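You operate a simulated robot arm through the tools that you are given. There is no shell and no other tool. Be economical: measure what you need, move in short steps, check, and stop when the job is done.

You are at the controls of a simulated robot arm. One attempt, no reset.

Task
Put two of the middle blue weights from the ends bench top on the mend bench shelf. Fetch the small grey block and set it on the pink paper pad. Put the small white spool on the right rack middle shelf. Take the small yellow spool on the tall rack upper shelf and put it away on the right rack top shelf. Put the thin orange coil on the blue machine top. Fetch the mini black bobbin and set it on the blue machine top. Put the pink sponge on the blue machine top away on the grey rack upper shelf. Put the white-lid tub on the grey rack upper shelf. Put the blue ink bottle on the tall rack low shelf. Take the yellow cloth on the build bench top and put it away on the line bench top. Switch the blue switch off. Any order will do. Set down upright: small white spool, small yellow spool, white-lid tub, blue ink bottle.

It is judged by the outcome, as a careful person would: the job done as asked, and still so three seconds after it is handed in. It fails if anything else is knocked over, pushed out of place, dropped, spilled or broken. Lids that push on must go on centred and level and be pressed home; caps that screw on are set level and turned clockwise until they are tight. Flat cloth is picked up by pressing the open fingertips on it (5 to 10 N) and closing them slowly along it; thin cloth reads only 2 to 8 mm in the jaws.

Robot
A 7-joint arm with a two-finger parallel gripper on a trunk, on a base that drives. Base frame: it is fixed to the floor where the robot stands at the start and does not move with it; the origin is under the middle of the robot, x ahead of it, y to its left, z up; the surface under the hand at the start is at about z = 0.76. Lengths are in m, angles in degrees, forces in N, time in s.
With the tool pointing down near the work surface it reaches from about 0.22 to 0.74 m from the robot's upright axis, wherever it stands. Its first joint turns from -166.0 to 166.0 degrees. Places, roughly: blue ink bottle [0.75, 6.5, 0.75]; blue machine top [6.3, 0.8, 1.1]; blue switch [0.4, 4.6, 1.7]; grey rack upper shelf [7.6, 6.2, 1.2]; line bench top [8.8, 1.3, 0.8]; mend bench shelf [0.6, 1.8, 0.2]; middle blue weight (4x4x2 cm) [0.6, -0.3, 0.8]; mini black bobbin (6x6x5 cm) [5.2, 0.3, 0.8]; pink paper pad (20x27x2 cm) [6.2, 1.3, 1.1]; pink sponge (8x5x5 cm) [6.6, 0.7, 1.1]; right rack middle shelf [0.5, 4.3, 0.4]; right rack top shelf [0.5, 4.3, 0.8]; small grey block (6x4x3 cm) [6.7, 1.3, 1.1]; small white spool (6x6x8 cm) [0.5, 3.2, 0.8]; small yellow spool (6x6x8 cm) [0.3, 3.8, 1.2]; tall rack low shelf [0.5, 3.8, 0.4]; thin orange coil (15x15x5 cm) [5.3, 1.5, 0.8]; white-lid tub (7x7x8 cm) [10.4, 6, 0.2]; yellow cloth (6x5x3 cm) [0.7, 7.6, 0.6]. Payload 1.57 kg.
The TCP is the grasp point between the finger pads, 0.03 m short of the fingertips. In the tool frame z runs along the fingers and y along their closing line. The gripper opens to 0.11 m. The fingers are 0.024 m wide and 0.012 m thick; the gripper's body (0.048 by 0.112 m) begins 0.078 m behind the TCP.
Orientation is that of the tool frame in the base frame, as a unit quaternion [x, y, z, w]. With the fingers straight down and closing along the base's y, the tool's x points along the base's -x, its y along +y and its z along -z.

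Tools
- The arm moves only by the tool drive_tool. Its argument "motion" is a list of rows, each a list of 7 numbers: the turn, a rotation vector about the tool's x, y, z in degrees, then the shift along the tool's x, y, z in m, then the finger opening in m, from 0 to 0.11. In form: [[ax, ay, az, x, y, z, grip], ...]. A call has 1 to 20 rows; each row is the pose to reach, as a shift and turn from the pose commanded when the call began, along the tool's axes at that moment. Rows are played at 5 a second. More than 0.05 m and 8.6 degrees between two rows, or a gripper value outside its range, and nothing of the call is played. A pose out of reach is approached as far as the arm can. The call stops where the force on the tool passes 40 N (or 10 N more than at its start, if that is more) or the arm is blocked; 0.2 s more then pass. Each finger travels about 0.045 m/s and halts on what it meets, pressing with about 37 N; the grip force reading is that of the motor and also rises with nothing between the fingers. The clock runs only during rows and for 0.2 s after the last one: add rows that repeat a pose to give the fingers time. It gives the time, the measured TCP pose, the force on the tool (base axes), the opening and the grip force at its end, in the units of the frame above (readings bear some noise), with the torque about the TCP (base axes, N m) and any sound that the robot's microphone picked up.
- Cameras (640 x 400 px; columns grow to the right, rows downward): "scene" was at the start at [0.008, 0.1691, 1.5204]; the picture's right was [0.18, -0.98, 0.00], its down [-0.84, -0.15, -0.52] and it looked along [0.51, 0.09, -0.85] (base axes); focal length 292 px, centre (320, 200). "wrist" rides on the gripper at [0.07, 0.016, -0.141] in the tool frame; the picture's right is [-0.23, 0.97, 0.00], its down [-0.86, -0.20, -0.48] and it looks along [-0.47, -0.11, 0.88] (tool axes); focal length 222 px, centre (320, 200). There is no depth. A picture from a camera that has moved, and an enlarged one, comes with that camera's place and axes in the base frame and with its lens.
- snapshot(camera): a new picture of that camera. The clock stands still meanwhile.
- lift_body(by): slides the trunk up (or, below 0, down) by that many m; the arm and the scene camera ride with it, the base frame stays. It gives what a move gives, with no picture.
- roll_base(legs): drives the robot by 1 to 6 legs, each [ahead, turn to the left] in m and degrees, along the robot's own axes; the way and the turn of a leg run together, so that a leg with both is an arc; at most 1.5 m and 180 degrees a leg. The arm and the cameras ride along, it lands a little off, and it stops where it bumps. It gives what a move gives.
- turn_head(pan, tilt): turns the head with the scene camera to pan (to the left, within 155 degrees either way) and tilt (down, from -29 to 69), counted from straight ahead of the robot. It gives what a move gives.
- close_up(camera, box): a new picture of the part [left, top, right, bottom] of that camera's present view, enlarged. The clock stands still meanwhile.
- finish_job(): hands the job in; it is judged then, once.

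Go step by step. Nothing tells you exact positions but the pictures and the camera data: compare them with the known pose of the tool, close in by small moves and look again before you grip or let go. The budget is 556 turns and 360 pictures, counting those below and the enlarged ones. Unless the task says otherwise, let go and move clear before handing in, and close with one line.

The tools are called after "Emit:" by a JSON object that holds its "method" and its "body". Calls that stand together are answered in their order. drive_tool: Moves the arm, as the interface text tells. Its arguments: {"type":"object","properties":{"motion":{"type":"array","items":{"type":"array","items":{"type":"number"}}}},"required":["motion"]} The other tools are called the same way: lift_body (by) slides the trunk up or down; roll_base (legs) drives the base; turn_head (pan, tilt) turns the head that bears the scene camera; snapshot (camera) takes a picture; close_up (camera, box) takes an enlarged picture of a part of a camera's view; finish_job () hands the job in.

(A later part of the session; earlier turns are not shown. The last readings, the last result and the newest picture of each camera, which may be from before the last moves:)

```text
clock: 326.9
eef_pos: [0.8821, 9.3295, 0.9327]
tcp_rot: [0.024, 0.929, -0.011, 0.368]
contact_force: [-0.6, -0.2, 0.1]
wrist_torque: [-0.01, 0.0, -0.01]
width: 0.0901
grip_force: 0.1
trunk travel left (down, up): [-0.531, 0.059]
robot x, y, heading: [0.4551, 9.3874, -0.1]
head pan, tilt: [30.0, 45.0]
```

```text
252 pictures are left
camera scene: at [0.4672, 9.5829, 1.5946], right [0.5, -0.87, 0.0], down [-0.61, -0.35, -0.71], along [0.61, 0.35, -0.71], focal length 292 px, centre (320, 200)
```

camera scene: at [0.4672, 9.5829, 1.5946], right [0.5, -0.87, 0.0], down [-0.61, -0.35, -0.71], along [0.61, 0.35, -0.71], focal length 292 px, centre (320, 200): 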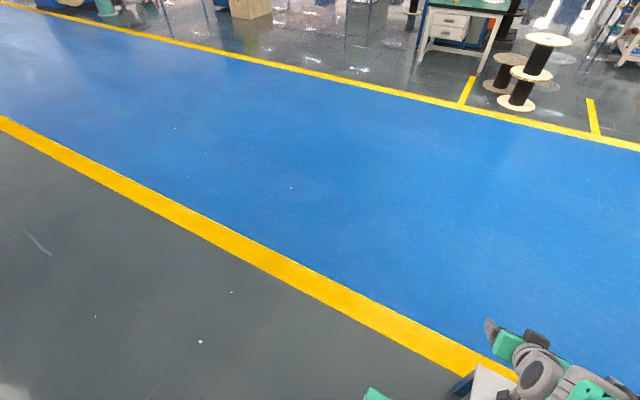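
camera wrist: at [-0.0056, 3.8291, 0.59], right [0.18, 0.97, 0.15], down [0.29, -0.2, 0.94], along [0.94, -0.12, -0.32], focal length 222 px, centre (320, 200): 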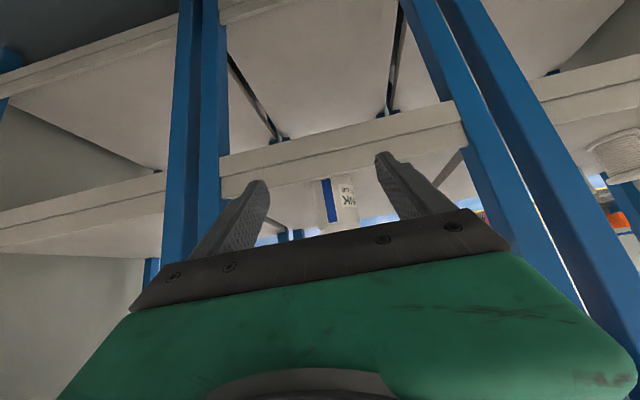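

A low table end extends to y≈9.2. I back up, move 0.4 m further along, and pass it.

Emit:
{"method": "roll_base", "body": {"legs": [[-0.45, 0], [0, 90], [0.45, 0], [0, -90], [1.5, 0], [0.4, 0]]}}

Emit:
{"method": "turn_head", "body": {"pan": -70, "tilt": 20}}

Emit:
{"method": "snapshot", "body": {"camera": "scene"}}

```text
clock: 348.9
eef_pos: [2.3289, 9.8816, 0.9324]
tcp_rot: [0.001, 0.93, -0.002, 0.368]
contact_force: [0.4, 0.9, 0.5]
wrist_torque: [0.0, 0.01, -0.02]
width: 0.0904
grip_force: 0.2
trunk travel left (down, up): [-0.531, 0.059]
robot x, y, heading: [1.9009, 9.9159, 2.4]
head pan, tilt: [30.0, 45.0]
```

```text
clock: 350.6
eef_pos: [2.3293, 9.8822, 0.9326]
tcp_rot: [0.002, 0.93, -0.003, 0.368]
contact_force: [-0.7, -0.5, 0.1]
wrist_torque: [0.02, 0.0, -0.04]
width: 0.0899
grip_force: 0.1
trunk travel left (down, up): [-0.531, 0.059]
robot x, y, heading: [1.9001, 9.9172, 2.4]
head pan, tilt: [-70.0, 20.0]
```

```text
251 pictures are left
camera scene: at [1.8692, 9.9863, 1.6333], right [-0.92, -0.38, 0.0], down [-0.13, 0.32, -0.94], along [0.36, -0.87, -0.34], focal length 292 px, centre (320, 200)
```

scene: 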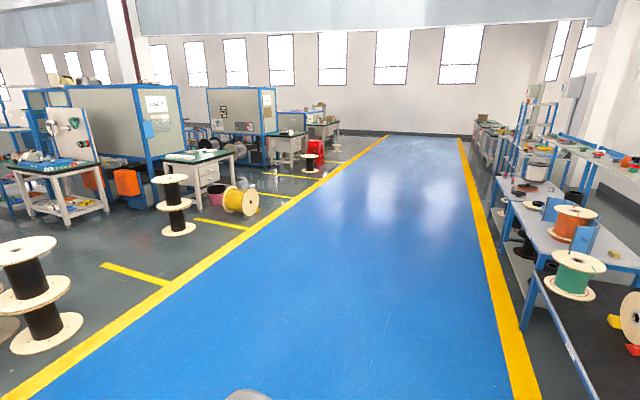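

Clear main aisle. I turn and drive down to the panel at y≈4.8.

Emit:
{"method": "roll_base", "body": {"legs": [[0, -96], [1.5, 3.6], [1.5, 0], [1.5, 0], [0.3, 0]]}}

Emit:
{"method": "turn_head", "body": {"pan": -60, "tilt": 0}}

Emit:
{"method": "snapshot", "body": {"camera": "scene"}}

```text
clock: 377.8
eef_pos: [2.0889, 4.6857, 0.9325]
tcp_rot: [0.657, 0.659, -0.261, 0.259]
contact_force: [-0.4, -0.5, 0.3]
wrist_torque: [0.0, 0.0, 0.0]
width: 0.0899
grip_force: 0.1
trunk travel left (down, up): [-0.531, 0.059]
robot x, y, heading: [2.1255, 5.1121, -86.9]
head pan, tilt: [-70.0, 20.0]
```

```text
clock: 378.6
eef_pos: [2.0884, 4.6868, 0.9325]
tcp_rot: [0.657, 0.658, -0.262, 0.259]
contact_force: [0.5, -0.7, -0.1]
wrist_torque: [0.04, 0.02, 0.05]
width: 0.0899
grip_force: 0.1
trunk travel left (down, up): [-0.531, 0.059]
robot x, y, heading: [2.1261, 5.1155, -87.3]
head pan, tilt: [-60.0, 0.0]
```

```text
250 pictures are left
camera scene: at [2.199, 5.1363, 1.6655], right [-0.54, 0.84, 0.0], down [0.0, 0.0, -1.0], along [-0.84, -0.54, 0.0], focal length 292 px, centre (320, 200)
```

scene: 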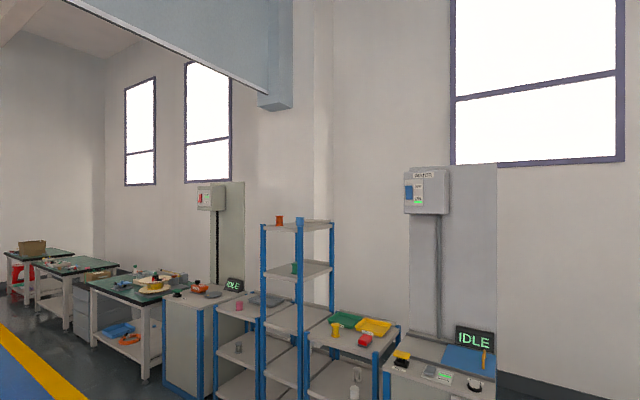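

There's the box with a blue switch. I zoom in.

Emit:
{"method": "close_up", "body": {"camera": "scene", "box": [390, 155, 470, 225]}}

Emit:
{"method": "close_up", "body": {"camera": "scene", "box": [340, 290, 530, 400]}}

```text
5.71 times, centred on (430, 190) of scene
camera zoom: at [2.199, 5.1363, 1.6655], right [-0.54, 0.84, 0.0], down [0.0, 0.0, -1.0], along [-0.84, -0.54, 0.0], focal length 1670 px, centre (-309, 257)
```

zoom: 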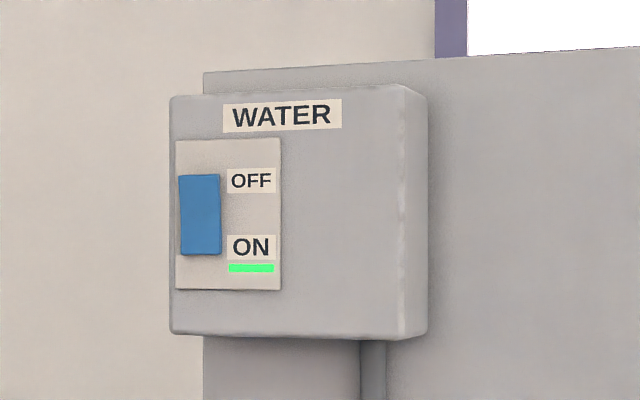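

```text
3.37 times, centred on (435, 345) of scene
camera zoom: at [2.199, 5.1363, 1.6655], right [-0.54, 0.84, 0.0], down [0.0, 0.0, -1.0], along [-0.84, -0.54, 0.0], focal length 985 px, centre (-67, -288)
```

zoom: 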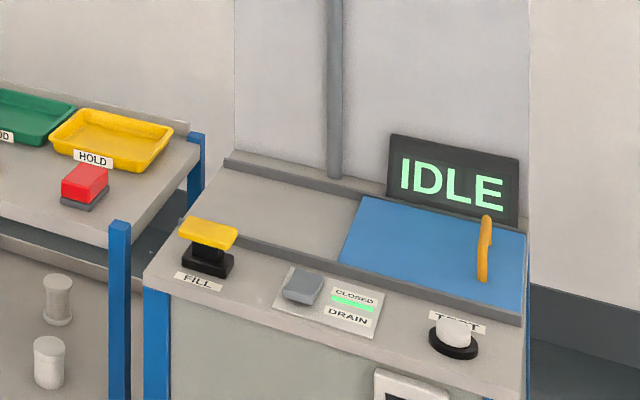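

It's a rocker labelled WATER: OFF at the top, ON (lit) at the bottom, at about (0.43,4.64,1.71). I'll face it square-on, with the bench below it ending at x≈0.83.

Emit:
{"method": "roll_base", "body": {"legs": [[0.46, 0], [0, -93], [0.85, 0]]}}

Emit:
{"method": "turn_head", "body": {"pan": 0, "tilt": 15}}

Emit:
{"method": "snapshot", "body": {"camera": "scene"}}

```text
clock: 389.4
eef_pos: [0.8636, 4.6916, 0.9327]
tcp_rot: [0.93, -0.014, -0.367, -0.008]
contact_force: [0.3, 1.1, 0.0]
wrist_torque: [-0.05, 0.02, 0.02]
width: 0.09
grip_force: 0.0
trunk travel left (down, up): [-0.531, 0.059]
robot x, y, heading: [1.2907, 4.6422, -179.0]
head pan, tilt: [-60.0, 0.0]
```

```text
clock: 390.7
eef_pos: [0.863, 4.6909, 0.9333]
tcp_rot: [0.929, -0.015, -0.369, -0.008]
contact_force: [-0.5, -0.3, -0.2]
wrist_torque: [-0.01, -0.01, -0.03]
width: 0.0901
grip_force: 0.0
trunk travel left (down, up): [-0.531, 0.059]
robot x, y, heading: [1.296, 4.6446, -179.1]
head pan, tilt: [0.0, 15.0]
```

```text
247 pictures are left
camera scene: at [1.2605, 4.4909, 1.6415], right [-0.02, 1.0, 0.0], down [0.26, 0.0, -0.97], along [-0.97, -0.01, -0.26], focal length 292 px, centre (320, 200)
```

scene: 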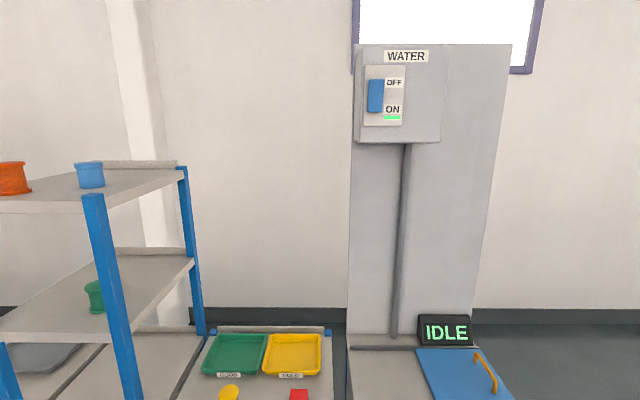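

Emit:
{"method": "close_up", "body": {"camera": "scene", "box": [350, 40, 450, 150]}}

Emit:
{"method": "turn_head", "body": {"pan": 0, "tilt": 50}}

Emit:
{"method": "snapshot", "body": {"camera": "scene"}}

```text
3.64 times, centred on (400, 95) of scene
camera zoom: at [1.2605, 4.4909, 1.6415], right [-0.02, 1.0, 0.0], down [0.26, 0.0, -0.97], along [-0.97, -0.01, -0.26], focal length 1063 px, centre (29, 582)
```

zoom: 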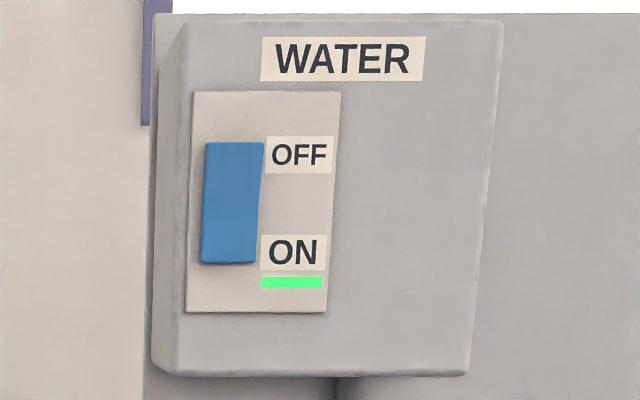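

```text
clock: 391.7
eef_pos: [0.8628, 4.6912, 0.933]
tcp_rot: [0.93, -0.014, -0.368, -0.008]
contact_force: [-0.1, -0.2, -0.1]
wrist_torque: [0.02, -0.03, 0.0]
width: 0.09
grip_force: 0.0
trunk travel left (down, up): [-0.531, 0.059]
robot x, y, heading: [1.2888, 4.645, -178.9]
head pan, tilt: [0.0, 50.0]
```

```text
245 pictures are left
camera scene: at [1.2769, 4.4911, 1.5878], right [-0.02, 1.0, 0.0], down [0.77, 0.01, -0.64], along [-0.64, -0.01, -0.77], focal length 292 px, centre (320, 200)
```

scene: 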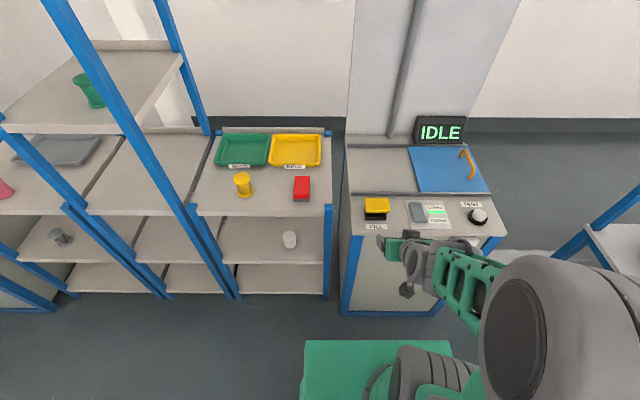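

The bench leaves room to move a bit closer. First I raise the arm and turn the tool horizontal.

Emit:
{"method": "lift_body", "body": {"by": 0.055}}

Emit:
{"method": "drive_tool", "body": {"motion": [[0, -4.7, 0, -0.0275, 0.006, -0.0222, 0.02], [0, -9.4, 0, -0.0551, 0.012, -0.0444, 0.02], [0, -14.1, 0, -0.0826, 0.018, -0.0665, 0.02], [0, -18.8, 0, -0.1101, 0.024, -0.0887, 0.0], [0, -23.5, 0, -0.1377, 0.03, -0.1109, 0.0], [0, -28.2, 0, -0.1652, 0.036, -0.1331, 0.0], [0, -32.9, 0, -0.1927, 0.042, -0.1553, 0.0], [0, -37.6, 0, -0.2202, 0.048, -0.1774, 0.0], [0, -42.3, 0, -0.2478, 0.054, -0.1996, 0.0], [0, -47, 0, -0.2753, 0.06, -0.2218, 0.0]]}}

Emit:
{"method": "turn_head", "body": {"pan": 0, "tilt": 20}}

Emit:
{"method": "snapshot", "body": {"camera": "scene"}}

```text
clock: 392.6
eef_pos: [0.8623, 4.6913, 0.9879]
tcp_rot: [0.93, -0.015, -0.367, -0.008]
contact_force: [-0.3, -0.7, -0.8]
wrist_torque: [0.03, 0.01, 0.01]
width: 0.09
grip_force: 0.0
trunk travel left (down, up): [-0.586, 0.004]
robot x, y, heading: [1.2896, 4.6431, -179.0]
head pan, tilt: [0.0, 50.0]
```

```text
clock: 394.7
eef_pos: [0.8038, 4.6485, 1.2361]
tcp_rot: [0.785, -0.012, -0.619, -0.028]
contact_force: [0.1, -0.4, 0.9]
wrist_torque: [0.0, -0.05, -0.02]
width: 0.0
grip_force: 21.7
trunk travel left (down, up): [-0.586, 0.004]
robot x, y, heading: [1.2908, 4.6436, -178.8]
head pan, tilt: [0.0, 50.0]
stopped in row 10: the arm was blocked; the commanded pose is now the measured one
```

```text
clock: 395.6
eef_pos: [0.8049, 4.648, 1.2376]
tcp_rot: [0.784, -0.012, -0.621, -0.027]
contact_force: [-0.5, 0.2, 0.5]
wrist_torque: [0.0, -0.01, -0.02]
width: 0.0001
grip_force: 21.4
trunk travel left (down, up): [-0.586, 0.004]
robot x, y, heading: [1.2907, 4.6423, -179.3]
head pan, tilt: [0.0, 20.0]
```

```text
244 pictures are left
camera scene: at [1.2608, 4.4908, 1.6882], right [-0.02, 1.0, 0.0], down [0.34, 0.01, -0.94], along [-0.94, -0.01, -0.34], focal length 292 px, centre (320, 200)
```

scene: 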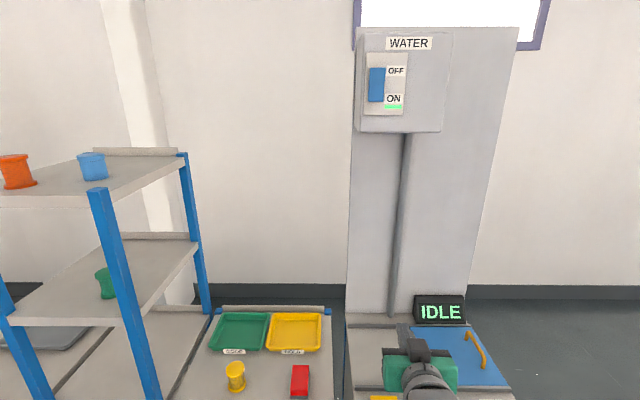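

Folded-arm limit again (no contact). I extend outward first, then continue up while pitching the tool upward.

Emit:
{"method": "drive_tool", "body": {"motion": [[0, 0, 0, -0.009, 0.003, 0.036, 0], [0, 0, 0, -0.018, 0.006, 0.072, 0], [0, -3, 0, -0.025, 0.009, 0.107, 0], [0, -7, 0, -0.07, 0.012, 0.098, 0], [0, -11, 0, -0.115, 0.015, 0.088, 0], [0, -15, 0, -0.16, 0.017, 0.077, 0], [0, -19, 0, -0.205, 0.017, 0.066, 0], [0, -23, 0, -0.25, 0.017, 0.055, 0], [0, -27, 0, -0.295, 0.017, 0.045, 0], [0, -31, 0, -0.34, 0.017, 0.034, 0], [0, -35, 0, -0.385, 0.017, 0.023, 0], [0, -39, 0, -0.43, 0.017, 0.012, 0], [0, -43, 0, -0.475, 0.017, 0.0, 0]]}}

Emit:
{"method": "snapshot", "body": {"camera": "scene"}}

```text
clock: 398.4
eef_pos: [0.6997, 4.6249, 1.7067]
tcp_rot: [-0.5, 0.002, 0.866, 0.031]
contact_force: [0.2, -0.4, 0.3]
wrist_torque: [-0.02, -0.02, 0.03]
width: 0.0
grip_force: 21.2
trunk travel left (down, up): [-0.586, 0.004]
robot x, y, heading: [1.2917, 4.6426, -179.2]
head pan, tilt: [0.0, 20.0]
```

```text
243 pictures are left
camera scene: at [1.2607, 4.4908, 1.6883], right [-0.02, 1.0, 0.0], down [0.34, 0.01, -0.94], along [-0.94, -0.01, -0.34], focal length 292 px, centre (320, 200)
```

scene: 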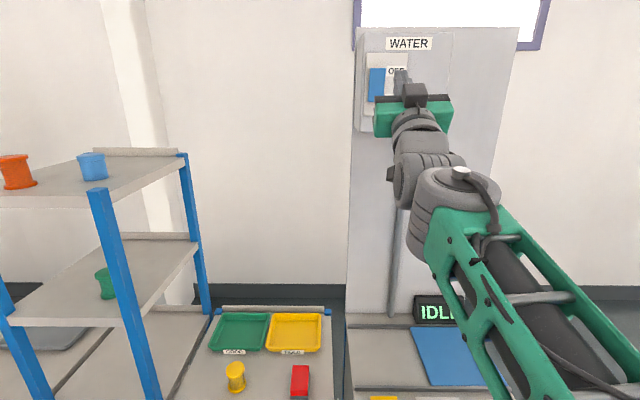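

The hand is at switch height, pitched up 30°. I drive the base 0.12 m closer.

Emit:
{"method": "roll_base", "body": {"legs": [[0.12, 0]]}}

Emit:
{"method": "snapshot", "body": {"camera": "scene"}}

Emit:
{"method": "snapshot", "body": {"camera": "wrist"}}

```text
clock: 399.6
eef_pos: [0.576, 4.6225, 1.7056]
tcp_rot: [-0.5, 0.002, 0.865, 0.031]
contact_force: [-1.0, -1.0, 0.1]
wrist_torque: [0.03, 0.04, 0.02]
width: 0.0
grip_force: 21.7
trunk travel left (down, up): [-0.586, 0.004]
robot x, y, heading: [1.1746, 4.6412, -179.1]
head pan, tilt: [0.0, 20.0]
```

```text
242 pictures are left
camera scene: at [1.1379, 4.4888, 1.6883], right [-0.02, 1.0, 0.0], down [0.34, 0.01, -0.94], along [-0.94, -0.01, -0.34], focal length 292 px, centre (320, 200)
```

scene: 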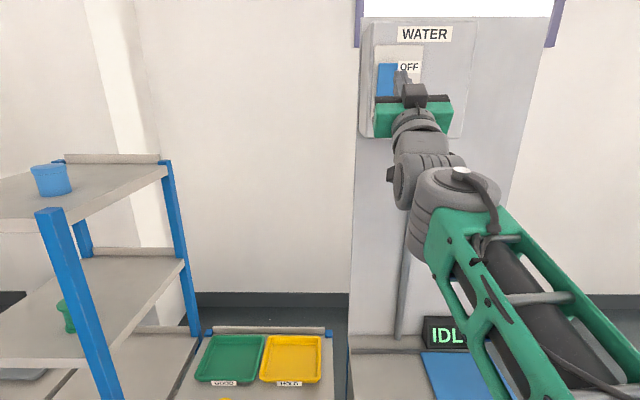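

```text
241 pictures are left
camera wrist: at [0.6628, 4.6057, 1.5739], right [0.06, -0.98, 0.17], down [0.85, 0.14, 0.51], along [-0.52, 0.11, 0.84], focal length 222 px, centre (320, 200)
```

wrist: 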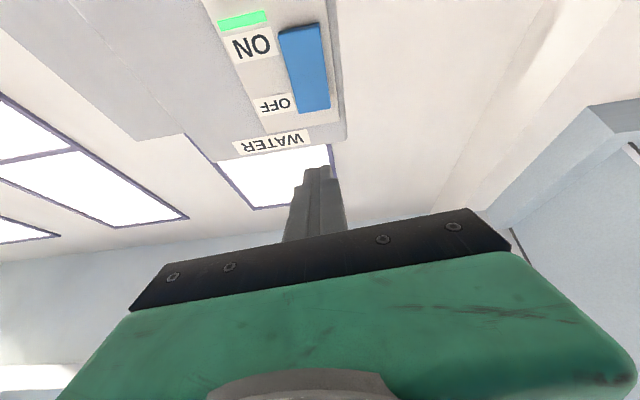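

Tip is aligned with the rocker (y≈4.624). I raise 1.7 cm toward its OFF half and approach.

Emit:
{"method": "drive_tool", "body": {"motion": [[0, 0, 0, -0.0147, 0, 0.0085, 0], [0, 0, 0, 0.0053, 0, 0.0431, 0], [0, 0, 0, 0.0203, 0, 0.0691, 0], [0, 0, 0, 0.0253, 0, 0.0778, 0]]}}

Emit:
{"method": "snapshot", "body": {"camera": "wrist"}}

Emit:
{"method": "close_up", "body": {"camera": "scene", "box": [350, 10, 470, 140]}}

```text
clock: 400.6
eef_pos: [0.4994, 4.6262, 1.7251]
tcp_rot: [-0.5, 0.001, 0.865, 0.03]
contact_force: [1.1, 0.7, -0.3]
wrist_torque: [-0.01, 0.02, 0.0]
width: 0.0
grip_force: 21.3
trunk travel left (down, up): [-0.586, 0.004]
robot x, y, heading: [1.17, 4.6382, -179.2]
head pan, tilt: [0.0, 20.0]
```

```text
240 pictures are left
camera wrist: at [0.5853, 4.6095, 1.5936], right [0.06, -0.98, 0.17], down [0.85, 0.14, 0.51], along [-0.52, 0.11, 0.85], focal length 222 px, centre (320, 200)
```

wrist: 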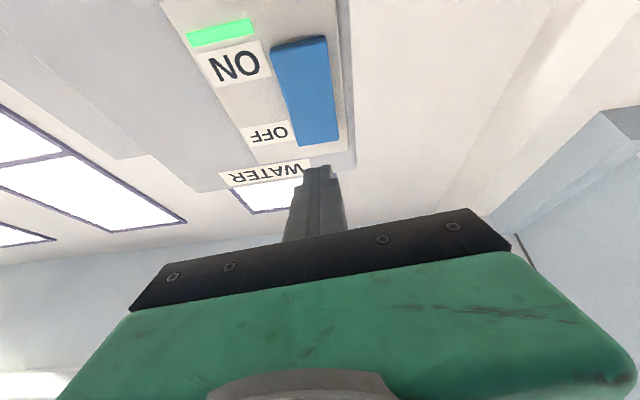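

```text
3.08 times, centred on (410, 75) of scene
camera zoom: at [1.1393, 4.4889, 1.6883], right [-0.02, 1.0, 0.0], down [0.34, 0.01, -0.94], along [-0.94, -0.01, -0.34], focal length 899 px, centre (43, 585)
```

zoom: 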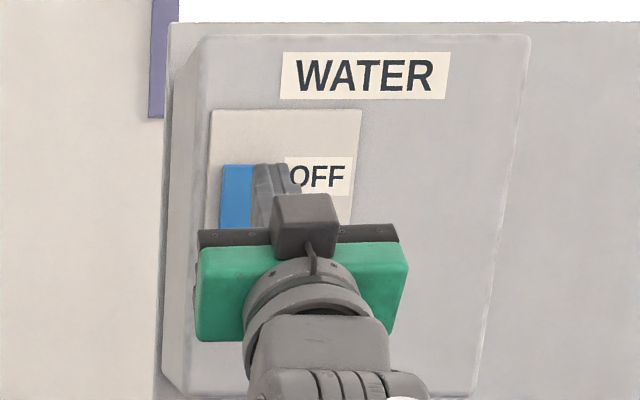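

The tip faces the OFF half about 1 cm below its end. I push in slowly.

Emit:
{"method": "drive_tool", "body": {"motion": [[0, 0, 0, 0.005, 0, 0.00866, 0], [0, 0, 0, 0.01, 0, 0.0173, 0], [0, 0, 0, 0.0125, 0, 0.0217, 0], [0, 0, 0, 0.015, 0, 0.026, 0], [0, 0, 0, 0.0175, 0, 0.0303, 0]]}}

Emit:
{"method": "snapshot", "body": {"camera": "wrist"}}

```text
clock: 401.9
eef_pos: [0.4616, 4.6294, 1.7224]
tcp_rot: [-0.5, 0.001, 0.865, 0.029]
contact_force: [0.4, -0.1, 0.3]
wrist_torque: [-0.05, 0.01, -0.02]
width: 0.0001
grip_force: 21.3
trunk travel left (down, up): [-0.586, 0.004]
robot x, y, heading: [1.1659, 4.6442, -179.2]
head pan, tilt: [0.0, 20.0]
```

```text
238 pictures are left
camera wrist: at [0.5477, 4.6124, 1.5924], right [0.06, -0.98, 0.17], down [0.85, 0.14, 0.51], along [-0.52, 0.11, 0.84], focal length 222 px, centre (320, 200)
```

wrist: 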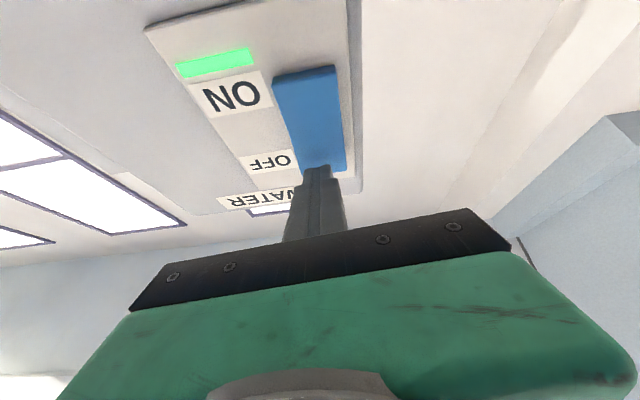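

No contact yet; I continue a bit more.

Emit:
{"method": "drive_tool", "body": {"motion": [[0, 0, 0, 0.003, 0, 0.0052, 0], [0, 0, 0, 0.006, 0, 0.0104, 0], [0, 0, 0, 0.009, 0, 0.0156, 0], [0, 0, 0, 0.012, 0, 0.0208, 0]]}}

Emit:
{"method": "snapshot", "body": {"camera": "wrist"}}

```text
clock: 402.9
eef_pos: [0.4472, 4.6294, 1.73]
tcp_rot: [-0.496, 0.002, 0.868, 0.03]
contact_force: [29.7, 0.2, -5.9]
wrist_torque: [-0.04, -0.06, 0.01]
width: 0.0
grip_force: 21.1
trunk travel left (down, up): [-0.586, 0.004]
robot x, y, heading: [1.1713, 4.6405, -179.3]
head pan, tilt: [0.0, 20.0]
```

```text
237 pictures are left
camera wrist: at [0.5328, 4.6121, 1.598], right [0.06, -0.98, 0.17], down [0.86, 0.14, 0.5], along [-0.51, 0.11, 0.85], focal length 222 px, centre (320, 200)
```

wrist: 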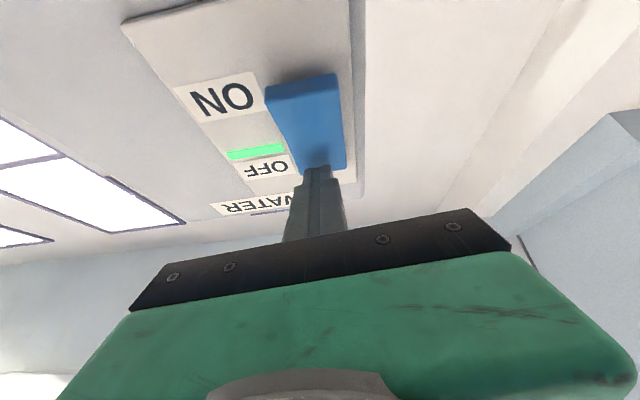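

It toggled: the light is now at OFF. I back away and confirm.

Emit:
{"method": "drive_tool", "body": {"motion": [[0, 0, 0, -0.015, 0, -0.026, 0], [0, 0, 0, -0.035, 0, -0.06, 0], [0, 0, 0, -0.055, 0, -0.095, 0], [0, 0, 0, -0.075, 0, -0.13, 0]]}}

Emit:
{"method": "close_up", "body": {"camera": "wrist", "box": [180, 0, 400, 180]}}

```text
clock: 403.9
eef_pos: [0.5858, 4.6205, 1.7208]
tcp_rot: [-0.5, 0.002, 0.865, 0.031]
contact_force: [-0.6, 0.6, 0.5]
wrist_torque: [0.01, -0.02, 0.01]
width: 0.0
grip_force: 21.5
trunk travel left (down, up): [-0.586, 0.004]
robot x, y, heading: [1.1695, 4.6396, -179.1]
head pan, tilt: [0.0, 20.0]
```

```text
2.22 times, centred on (290, 90) of wrist
camera zoom: at [0.6735, 4.6025, 1.5899], right [0.06, -0.98, 0.17], down [0.85, 0.14, 0.51], along [-0.52, 0.11, 0.84], focal length 494 px, centre (387, 444)
```

zoom: 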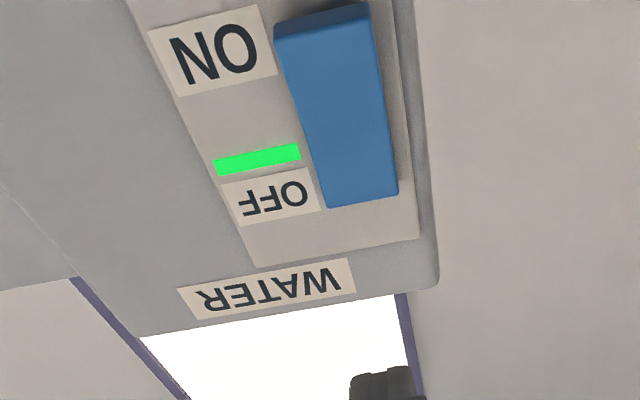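

Switch is OFF. I back the base away and bring the arm down to a travel pose.

Emit:
{"method": "roll_base", "body": {"legs": [[-0.75, 0]]}}

Emit:
{"method": "drive_tool", "body": {"motion": [[0, 3.9, 0, 0.037, 0, -0.0214, 0], [0, 7.8, 0, 0.074, 0, -0.0427, 0], [0, 11.7, 0, 0.111, 0, -0.064, 0], [0, 15.6, 0, 0.148, 0, -0.0854, 0], [0, 19.5, 0, 0.185, 0, -0.1068, 0], [0, 23.4, 0, 0.222, 0, -0.128, 0], [0, 27.3, 0, 0.259, 0, -0.1495, 0], [0, 31.2, 0, 0.296, 0, -0.1708, 0], [0, 35.1, 0, 0.333, 0, -0.1922, 0], [0, 39, 0, 0.37, 0, -0.2135, 0], [0, 43, 0, 0.407, 0, -0.235, 0.05], [0, 50, 0, 0.44, 0, -0.26, 0.05], [0, 57, 0, 0.47, 0, -0.285, 0.05], [0, 64, 0, 0.5, 0, -0.315, 0.05], [0, 71, 0, 0.53, 0, -0.345, 0.05], [0, 77, 0, 0.56, 0, -0.375, 0.05]]}}

```text
clock: 408.0
eef_pos: [1.3448, 4.6302, 1.7205]
tcp_rot: [-0.501, -0.001, 0.865, 0.026]
contact_force: [0.2, 0.1, 0.2]
wrist_torque: [0.01, -0.03, 0.01]
width: 0.0002
grip_force: 21.2
trunk travel left (down, up): [-0.586, 0.004]
robot x, y, heading: [1.9287, 4.6539, -178.7]
head pan, tilt: [0.0, 20.0]
```

```text
clock: 411.4
eef_pos: [1.3904, 4.6412, 1.0465]
tcp_rot: [0.93, -0.016, -0.365, -0.021]
contact_force: [0.2, 0.3, -0.1]
wrist_torque: [0.04, 0.02, 0.0]
width: 0.0501
grip_force: 0.0
trunk travel left (down, up): [-0.586, 0.004]
robot x, y, heading: [1.9283, 4.654, -178.6]
head pan, tilt: [0.0, 20.0]
```

Next the yellow cloth at about (0.70,7.62,0.6). It is much closer to the back-aisle edge, so I drive around to that side.

Emit:
{"method": "roll_base", "body": {"legs": [[0, -91.4], [1.5, 0], [1.5, 0], [1.5, 0], [0.75, 0]]}}

Emit:
{"method": "roll_base", "body": {"legs": [[0, 90]]}}

Emit:
{"method": "turn_head", "body": {"pan": 30, "tilt": 30}}

Emit:
{"method": "snapshot", "body": {"camera": "scene"}}

```text
clock: 440.1
eef_pos: [2.3418, 10.3663, 1.0464]
tcp_rot: [-0.598, 0.713, 0.223, 0.289]
contact_force: [-1.2, -0.4, -1.1]
wrist_torque: [-0.02, 0.0, 0.02]
width: 0.0502
grip_force: 0.1
trunk travel left (down, up): [-0.586, 0.004]
robot x, y, heading: [2.2786, 9.8269, 83.0]
head pan, tilt: [0.0, 20.0]
```

```text
clock: 444.4
eef_pos: [1.7461, 9.8922, 1.0475]
tcp_rot: [0.927, -0.081, -0.363, -0.048]
contact_force: [-0.2, -0.3, 0.5]
wrist_torque: [0.01, 0.0, -0.01]
width: 0.0498
grip_force: 0.1
trunk travel left (down, up): [-0.586, 0.004]
robot x, y, heading: [2.2813, 9.8336, 173.3]
head pan, tilt: [0.0, 20.0]
```

```text
clock: 445.3
eef_pos: [1.7468, 9.8917, 1.047]
tcp_rot: [0.927, -0.082, -0.362, -0.047]
contact_force: [0.0, -0.3, -0.3]
wrist_torque: [-0.02, 0.0, 0.0]
width: 0.0501
grip_force: 0.1
trunk travel left (down, up): [-0.586, 0.004]
robot x, y, heading: [2.2799, 9.8324, 173.4]
head pan, tilt: [30.0, 30.0]
```

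```text
235 pictures are left
camera scene: at [2.2406, 9.6368, 1.6723], right [-0.39, 0.92, 0.0], down [0.46, 0.2, -0.87], along [-0.8, -0.34, -0.5], focal length 292 px, centre (320, 200)
```

scene: 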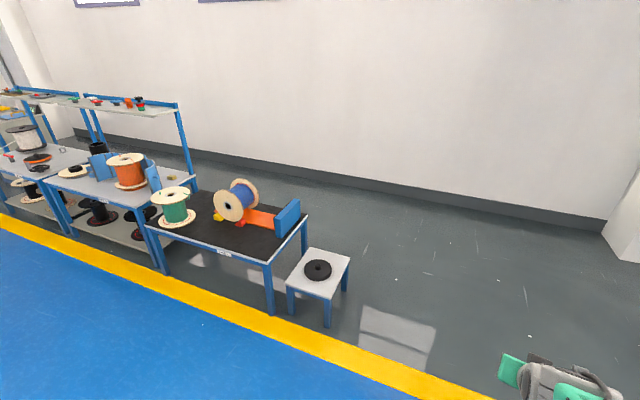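

The way around is clear. I drive to x≈0.05 and turn down the back aisle.

Emit:
{"method": "roll_base", "body": {"legs": [[1.5, 3], [0.75, 3], [0, 90.5], [1.5, 0], [0.75, 0]]}}

Emit:
{"method": "turn_head", "body": {"pan": 60, "tilt": 40}}

Emit:
{"method": "snapshot", "body": {"camera": "scene"}}

```text
clock: 471.3
eef_pos: [0.0406, 7.2042, 1.0475]
tcp_rot: [0.677, 0.639, -0.276, 0.24]
contact_force: [0.6, -0.1, -0.4]
wrist_torque: [0.0, 0.0, -0.02]
width: 0.0501
grip_force: 0.1
trunk travel left (down, up): [-0.586, 0.004]
robot x, y, heading: [0.0358, 7.7423, -89.9]
head pan, tilt: [30.0, 30.0]
```

```text
clock: 472.2
eef_pos: [0.0397, 7.2037, 1.0465]
tcp_rot: [0.676, 0.639, -0.276, 0.241]
contact_force: [0.5, 1.1, 0.3]
wrist_torque: [0.02, -0.02, -0.01]
width: 0.0502
grip_force: 0.1
trunk travel left (down, up): [-0.586, 0.004]
robot x, y, heading: [0.0377, 7.7437, -90.1]
head pan, tilt: [60.0, 40.0]
```

```text
234 pictures are left
camera scene: at [0.2656, 7.7622, 1.6569], right [-0.5, -0.87, 0.0], down [-0.56, 0.32, -0.77], along [0.66, -0.38, -0.64], focal length 292 px, centre (320, 200)
```

scene: 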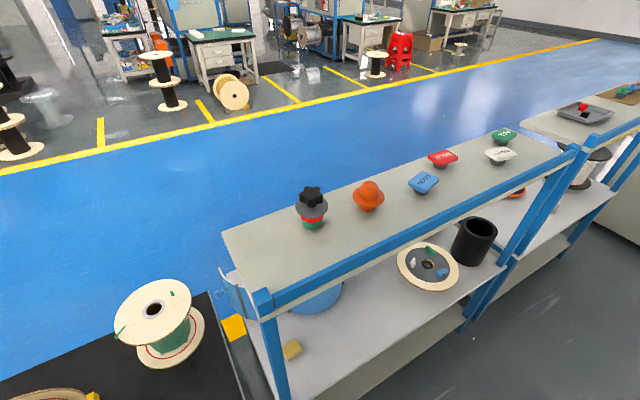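

The yellow cloth is at (0.697,7.625) beside the bench's left post. I move 0.25 m further so I can approach clear of the post.

Emit:
{"method": "roll_base", "body": {"legs": [[0.15, 10], [0.15, -10]]}}

Emit:
{"method": "lift_body", "body": {"by": -0.2}}

Emit:
{"method": "turn_head", "body": {"pan": 95, "tilt": 40}}

Emit:
{"method": "snapshot", "body": {"camera": "scene"}}

```text
clock: 474.5
eef_pos: [0.0636, 6.9087, 1.0472]
tcp_rot: [0.678, 0.638, -0.277, 0.239]
contact_force: [-0.7, 0.8, -1.3]
wrist_torque: [0.03, -0.01, 0.0]
width: 0.0502
grip_force: 0.0
trunk travel left (down, up): [-0.586, 0.004]
robot x, y, heading: [0.0593, 7.446, -90.3]
head pan, tilt: [60.0, 40.0]
```

```text
clock: 476.7
eef_pos: [0.0633, 6.9081, 0.8478]
tcp_rot: [0.678, 0.637, -0.277, 0.24]
contact_force: [0.7, -0.2, 0.3]
wrist_torque: [0.02, 0.0, -0.03]
width: 0.0502
grip_force: 0.1
trunk travel left (down, up): [-0.386, 0.204]
robot x, y, heading: [0.0641, 7.4471, -90.0]
head pan, tilt: [60.0, 40.0]
```

```text
clock: 477.7
eef_pos: [0.0642, 6.909, 0.8467]
tcp_rot: [0.678, 0.638, -0.277, 0.239]
contact_force: [-0.2, 0.4, 0.4]
wrist_torque: [-0.01, -0.02, 0.02]
width: 0.0502
grip_force: 0.1
trunk travel left (down, up): [-0.386, 0.204]
robot x, y, heading: [0.0604, 7.4492, -90.2]
head pan, tilt: [95.0, 40.0]
```

```text
233 pictures are left
camera scene: at [0.3028, 7.5164, 1.4569], right [0.08, -1.0, 0.0], down [-0.64, -0.05, -0.77], along [0.76, 0.06, -0.64], focal length 292 px, centre (320, 200)
```

scene: 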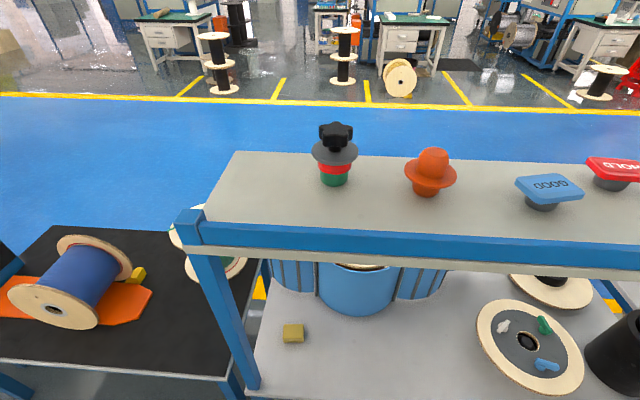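

Emit:
{"method": "close_up", "body": {"camera": "scene", "box": [250, 290, 340, 370]}}

```text
5.00 times, centred on (295, 330) of scene
camera zoom: at [0.3028, 7.5164, 1.4569], right [0.08, -1.0, 0.0], down [-0.64, -0.05, -0.77], along [0.76, 0.06, -0.64], focal length 1462 px, centre (445, -450)
```

zoom: 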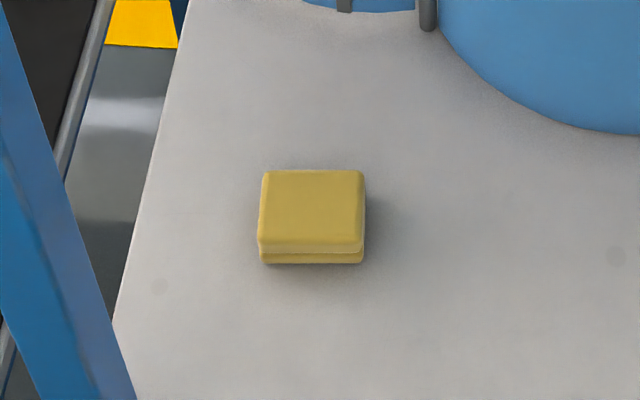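

It's a neatly folded cloth, 6 cm along y, so I'll grip it by its sides. First I retract and lower, then swing left.

Emit:
{"method": "drive_tool", "body": {"motion": [[0, 0, 0, 0.04, 0, -0.001, 0.09], [0, 0, 0, 0.08, 0, -0.002, 0.09], [0, 0, 0, 0.1204, 0, -0.0029, 0.09]]}}

Emit:
{"method": "drive_tool", "body": {"motion": [[-4.02, 0, -4.31, 0.0061, 0.0445, -0.0057, 0.09], [-8.04, 0, -8.62, 0.0154, 0.088, -0.0144, 0.09], [-12.06, 0, -12.93, 0.0279, 0.1299, -0.026, 0.09], [-16.1, 0, -17.2, 0.0433, 0.1701, -0.0404, 0.09], [-20.1, 0, -21.5, 0.0617, 0.2077, -0.0576, 0.09], [-24.1, 0, -25.9, 0.0827, 0.2426, -0.0771, 0.09], [-28.1, 0, -30.2, 0.1063, 0.2746, -0.0992, 0.09], [-32.2, 0, -34.5, 0.1322, 0.3033, -0.1233, 0.09], [-36.2, 0, -38.8, 0.1595, 0.3278, -0.1488, 0.09], [-40.2, 0, -43.1, 0.189, 0.3488, -0.1764, 0.09], [-44.2, 0, -47.4, 0.22, 0.3657, -0.2052, 0.09], [-48.2, 0, -51.7, 0.2514, 0.378, -0.2345, 0.09], [-52.3, 0, -56, 0.2841, 0.3861, -0.2651, 0.09], [-56.3, 0, -60.3, 0.3173, 0.3896, -0.2961, 0.09], [-60.3, 0, -64.7, 0.3506, 0.3884, -0.3271, 0.09], [-64.3, 0, -69, 0.383, 0.3829, -0.3574, 0.09], [-68.3, 0, -73.3, 0.4155, 0.3727, -0.3876, 0.09], [-72.4, 0, -77.6, 0.447, 0.3581, -0.417, 0.09]]}}

Emit:
{"method": "snapshot", "body": {"camera": "wrist"}}

Emit:
{"method": "snapshot", "body": {"camera": "scene"}}

```text
clock: 478.5
eef_pos: [0.0653, 6.9977, 0.7673]
tcp_rot: [0.679, 0.637, -0.278, 0.238]
contact_force: [-0.3, 0.2, 0.1]
wrist_torque: [-0.01, -0.01, -0.01]
width: 0.0903
grip_force: 0.1
trunk travel left (down, up): [-0.386, 0.204]
robot x, y, heading: [0.065, 7.4458, -90.0]
head pan, tilt: [95.0, 40.0]
```

```text
clock: 482.1
eef_pos: [0.4932, 7.4326, 0.7569]
tcp_rot: [0.064, 0.935, -0.025, 0.347]
contact_force: [0.6, -0.1, 0.2]
wrist_torque: [0.01, 0.01, 0.02]
width: 0.09
grip_force: 0.1
trunk travel left (down, up): [-0.386, 0.204]
robot x, y, heading: [0.064, 7.4476, -90.3]
head pan, tilt: [95.0, 40.0]
stopped in row 17: the arm was blocked; the commanded pose is now the measured one
```

```text
231 pictures are left
camera wrist: at [0.3513, 7.4685, 0.8171], right [0.3, 0.94, 0.15], down [0.3, -0.24, 0.92], along [0.9, -0.23, -0.36], focal length 222 px, centre (320, 200)
```

wrist: 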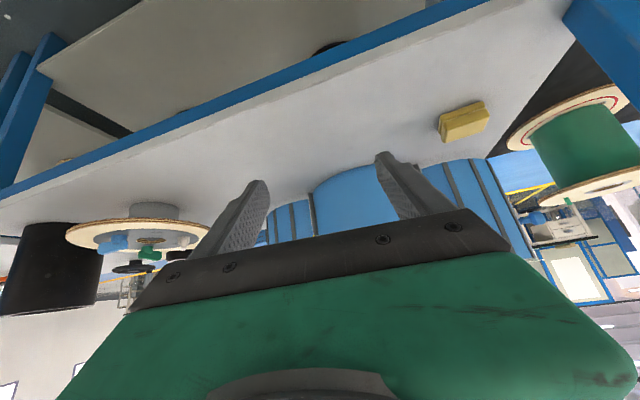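

```text
230 pictures are left
camera scene: at [0.3029, 7.5165, 1.4569], right [0.08, -1.0, 0.0], down [-0.64, -0.05, -0.77], along [0.76, 0.06, -0.64], focal length 292 px, centre (320, 200)
```

scene: 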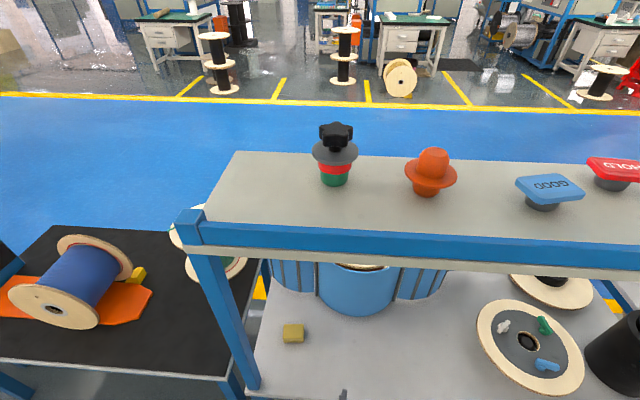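

The arm's left swing limit is near 88°. I swing back a little, move the base back so the cloth lies within range, and approach again.

Emit:
{"method": "drive_tool", "body": {"motion": [[0, 0, 0, -0.0017, -0.0374, 0.0014, 0.09], [0, 0, 0, -0.001, -0.0748, 0.0008, 0.09], [0, 0, 0, 0.0023, -0.112, -0.002, 0.09], [0, 0, 0, 0.0079, -0.1487, -0.0068, 0.09]]}}

Emit:
{"method": "roll_base", "body": {"legs": [[-0.23, 0]]}}

Emit:
{"method": "snapshot", "body": {"camera": "wrist"}}

```text
clock: 483.1
eef_pos: [0.4615, 7.2874, 0.7556]
tcp_rot: [0.062, 0.935, -0.024, 0.348]
contact_force: [0.3, 0.7, 0.6]
wrist_torque: [-0.04, 0.03, 0.01]
width: 0.09
grip_force: 0.1
trunk travel left (down, up): [-0.386, 0.204]
robot x, y, heading: [0.0605, 7.4462, -90.2]
head pan, tilt: [95.0, 40.0]
```

```text
clock: 484.8
eef_pos: [0.4625, 7.5093, 0.7547]
tcp_rot: [0.064, 0.935, -0.025, 0.348]
contact_force: [0.1, -0.9, 0.0]
wrist_torque: [0.01, 0.0, -0.06]
width: 0.09
grip_force: 0.0
trunk travel left (down, up): [-0.386, 0.204]
robot x, y, heading: [0.0636, 7.6718, -90.8]
head pan, tilt: [95.0, 40.0]
```

```text
229 pictures are left
camera wrist: at [0.3209, 7.5454, 0.8161], right [0.3, 0.94, 0.15], down [0.3, -0.24, 0.92], along [0.9, -0.24, -0.36], focal length 222 px, centre (320, 200)
```

wrist: 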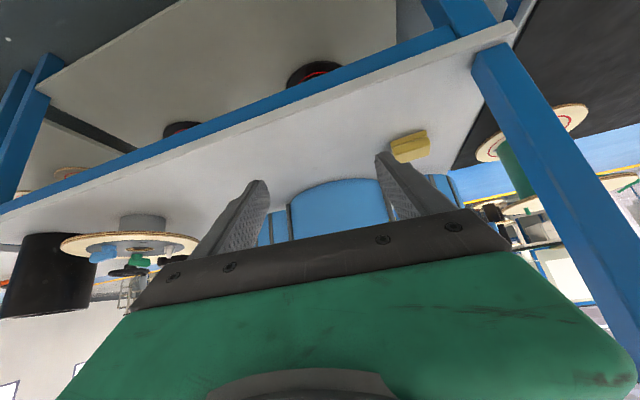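

The cloth is at (0.697,7.622). I move diagonally to a pre-grasp, turning the tool to yaw +10°.

Emit:
{"method": "drive_tool", "body": {"motion": [[-2.94, 0, -3.4, -0.0144, 0.0273, 0.0305, 0.09], [-5.88, 0, -6.8, -0.0288, 0.0546, 0.0611, 0.09], [-8.8, 0, -10.2, -0.0432, 0.0819, 0.0916, 0.09], [-11.75, 0, -13.6, -0.0576, 0.1092, 0.1222, 0.09], [-11.75, 0, -13.6, -0.0576, 0.1092, 0.1222, 0.09]]}}

Emit:
{"method": "snapshot", "body": {"camera": "wrist"}}

```text
clock: 486.0
eef_pos: [0.5972, 7.601, 0.7018]
tcp_rot: [-0.083, 0.933, 0.031, 0.348]
contact_force: [1.1, -0.1, 0.8]
wrist_torque: [0.0, 0.0, 0.01]
width: 0.0899
grip_force: 0.1
trunk travel left (down, up): [-0.386, 0.204]
robot x, y, heading: [0.0653, 7.6705, -90.3]
head pan, tilt: [95.0, 40.0]
```

```text
228 pictures are left
camera wrist: at [0.4528, 7.5926, 0.7632], right [0.0, 0.99, 0.15], down [0.36, -0.14, 0.92], along [0.93, 0.06, -0.36], focal length 222 px, centre (320, 200)
```

wrist: 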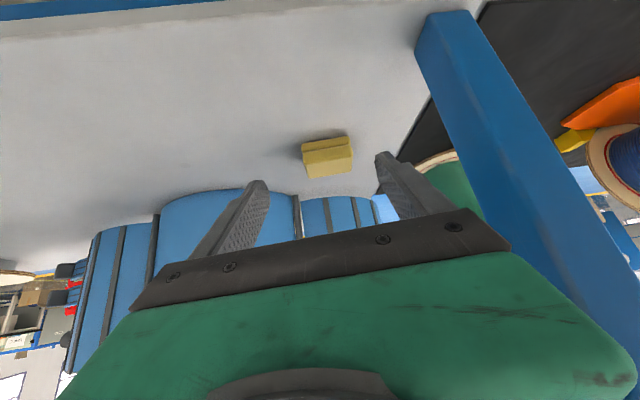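

Emit:
{"method": "drive_tool", "body": {"motion": [[0, 0, 0, -0.005, 0.003, 0.04, 0.085], [0, 0, 0, -0.011, 0.0074, 0.08, 0.085], [0, 0, 0, -0.015, 0.0074, 0.105, 0.085]]}}

Emit:
{"method": "snapshot", "body": {"camera": "wrist"}}

```text
clock: 486.8
eef_pos: [0.6753, 7.6191, 0.6324]
tcp_rot: [-0.082, 0.934, 0.03, 0.347]
contact_force: [0.1, -0.1, 1.3]
wrist_torque: [0.01, 0.02, -0.02]
width: 0.0848
grip_force: 0.0
trunk travel left (down, up): [-0.386, 0.204]
robot x, y, heading: [0.0625, 7.6749, -90.4]
head pan, tilt: [95.0, 40.0]
```

```text
227 pictures are left
camera wrist: at [0.5309, 7.6098, 0.6936], right [0.0, 0.99, 0.15], down [0.36, -0.14, 0.92], along [0.93, 0.05, -0.36], focal length 222 px, centre (320, 200)
```

wrist: 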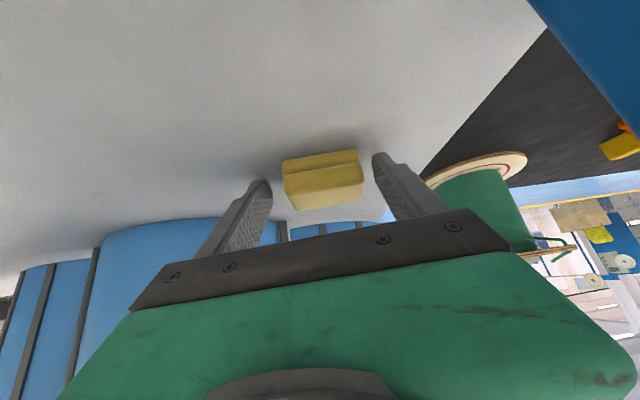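

Centred. I advance slightly, lower, and close.

Emit:
{"method": "drive_tool", "body": {"motion": [[0, 0, 0, -0.005, 0.001, 0.0124, 0.085], [0, 0, 0, -0.005, 0.001, 0.0124, 0.07], [0, 0, 0, -0.005, 0.001, 0.0124, 0.058], [0, 0, 0, -0.005, 0.001, 0.0124, 0.046], [0, 0, 0, -0.005, 0.001, 0.0124, 0.04], [0, 0, 0, -0.005, 0.001, 0.0124, 0.04]]}}

Emit:
{"method": "drive_tool", "body": {"motion": [[0, 0, 0, -0.0066, 0, -0.0075, 0.04], [0, 0, 0, -0.026, 0, -0.03, 0.04]]}}

Emit:
{"method": "snapshot", "body": {"camera": "wrist"}}

```text
clock: 487.2
eef_pos: [0.688, 7.6233, 0.6314]
tcp_rot: [-0.083, 0.932, 0.032, 0.351]
contact_force: [-17.0, 0.0, 23.4]
wrist_torque: [0.07, 0.29, -0.11]
width: 0.0736
grip_force: 2.3
trunk travel left (down, up): [-0.386, 0.204]
robot x, y, heading: [0.066, 7.6735, -90.6]
head pan, tilt: [95.0, 40.0]
stopped in row 2: the force on the tool passed its limit at 80 N (the readings are from after the stop); the commanded pose is now the measured one
```

```text
clock: 487.9
eef_pos: [0.6856, 7.6237, 0.6661]
tcp_rot: [-0.082, 0.934, 0.031, 0.347]
contact_force: [0.4, -0.4, -0.6]
wrist_torque: [-0.01, 0.0, 0.01]
width: 0.0592
grip_force: 22.4
trunk travel left (down, up): [-0.386, 0.204]
robot x, y, heading: [0.0635, 7.6659, -90.6]
head pan, tilt: [95.0, 40.0]
```

```text
226 pictures are left
camera wrist: at [0.54, 7.6145, 0.7275], right [0.0, 0.99, 0.15], down [0.36, -0.14, 0.92], along [0.93, 0.06, -0.36], focal length 222 px, centre (320, 200)
```

wrist: 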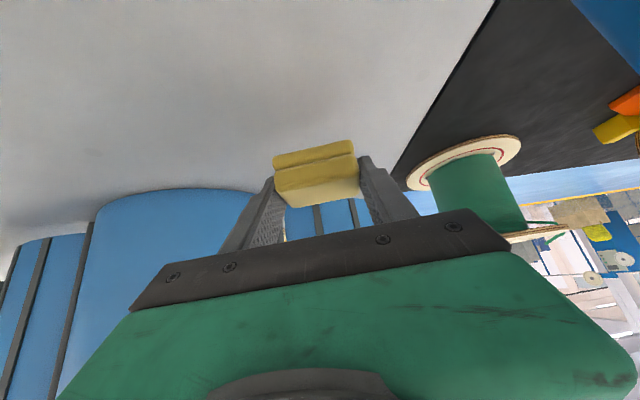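

The fingers touched the bench, then closed as I lifted, and the cloth seems to be gripped. I firm up the grip and check.

Emit:
{"method": "drive_tool", "body": {"motion": [[0, 0, 0, 0, 0, 0, 0.03], [0, 0, 0, 0, 0, 0, 0.03], [0, 0, 0, -0.02, 0, -0.0225, 0.03]]}}

Emit:
{"method": "snapshot", "body": {"camera": "wrist"}}

```text
clock: 488.6
eef_pos: [0.6872, 7.6231, 0.6968]
tcp_rot: [-0.081, 0.934, 0.03, 0.348]
contact_force: [0.4, -0.4, -0.8]
wrist_torque: [0.0, 0.01, 0.0]
width: 0.0588
grip_force: 36.8
trunk travel left (down, up): [-0.386, 0.204]
robot x, y, heading: [0.0645, 7.6705, -90.4]
head pan, tilt: [95.0, 40.0]
```

```text
225 pictures are left
camera wrist: at [0.541, 7.6135, 0.7582], right [0.0, 0.99, 0.15], down [0.36, -0.14, 0.92], along [0.93, 0.06, -0.36], focal length 222 px, centre (320, 200)
```

wrist: 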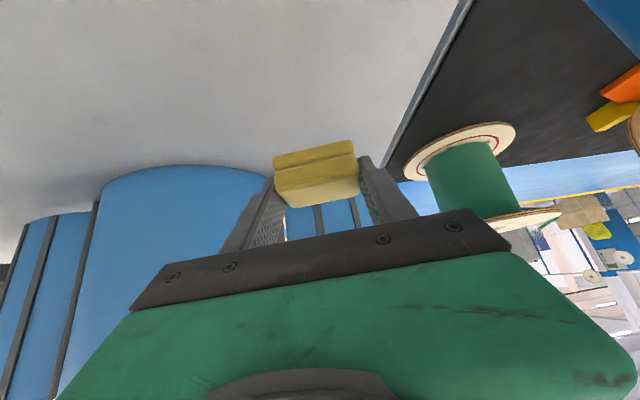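

It's held. I retract along the same diagonal away from the post.

Emit:
{"method": "drive_tool", "body": {"motion": [[0, 0, 0, 0.0238, -0.0119, -0.0339, 0.03], [0, 0, 0, 0.0475, -0.0238, -0.0678, 0.03], [0, 0, 0, 0.0713, -0.0358, -0.1017, 0.03], [0, 0, 0, 0.0951, -0.0477, -0.1356, 0.03], [0, 0, 0, 0.1188, -0.0596, -0.1695, 0.03], [0, 0, 0, 0.1426, -0.0715, -0.2034, 0.03]]}}

```text
clock: 490.1
eef_pos: [0.4597, 7.508, 0.7536]
tcp_rot: [-0.083, 0.933, 0.031, 0.348]
contact_force: [-0.5, 0.2, -1.0]
wrist_torque: [-0.01, 0.02, 0.0]
width: 0.0588
grip_force: 36.9
trunk travel left (down, up): [-0.386, 0.204]
robot x, y, heading: [0.064, 7.6722, -90.6]
head pan, tilt: [95.0, 40.0]
```

Swing right to the travel pose.

Emit:
{"method": "drive_tool", "body": {"motion": [[5.46, 0, 6.29, 0.0178, -0.0333, -0.0155, 0.03], [10.9, 0, 12.6, 0.0378, -0.0642, -0.0329, 0.03], [16.4, 0, 18.9, 0.0602, -0.0927, -0.0523, 0.03], [21.8, 0, 25.2, 0.0841, -0.1178, -0.0731, 0.03], [27.3, 0, 31.5, 0.1102, -0.1401, -0.0957, 0.03], [32.8, 0, 37.7, 0.1377, -0.1591, -0.1197, 0.03], [38.2, 0, 44, 0.1659, -0.1742, -0.1442, 0.03], [43.7, 0, 50.3, 0.1958, -0.1859, -0.1701, 0.03], [49.1, 0, 56.6, 0.2257, -0.1937, -0.1961, 0.03], [54.6, 0, 62.9, 0.2565, -0.1977, -0.2229, 0.03], [60, 0, 69.2, 0.2877, -0.1979, -0.2499, 0.03], [65.5, 0, 75.5, 0.318, -0.1941, -0.2763, 0.03]]}}

Emit:
{"method": "lift_body", "body": {"by": 0.2}}

Emit:
{"method": "snapshot", "body": {"camera": "wrist"}}

```text
clock: 492.6
eef_pos: [0.0835, 7.2434, 0.7545]
tcp_rot: [0.662, 0.663, -0.247, 0.247]
contact_force: [0.1, 0.0, -0.3]
wrist_torque: [-0.01, 0.0, -0.03]
width: 0.0589
grip_force: 37.1
trunk travel left (down, up): [-0.386, 0.204]
robot x, y, heading: [0.0641, 7.6717, -90.5]
head pan, tilt: [95.0, 40.0]
```

```text
clock: 494.8
eef_pos: [0.084, 7.2435, 0.9545]
tcp_rot: [0.662, 0.663, -0.247, 0.247]
contact_force: [-0.1, -0.3, -0.8]
wrist_torque: [0.0, 0.05, -0.01]
width: 0.0589
grip_force: 37.5
trunk travel left (down, up): [-0.586, 0.004]
robot x, y, heading: [0.0624, 7.6703, -90.8]
head pan, tilt: [95.0, 40.0]
```

```text
224 pictures are left
camera wrist: at [0.0994, 7.3894, 1.0161], right [0.97, -0.17, 0.15], down [-0.2, -0.33, 0.92], along [-0.11, -0.93, -0.36], focal length 222 px, centre (320, 200)
```

wrist: 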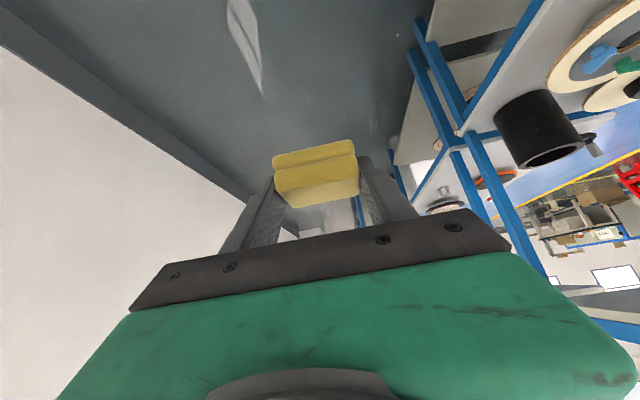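

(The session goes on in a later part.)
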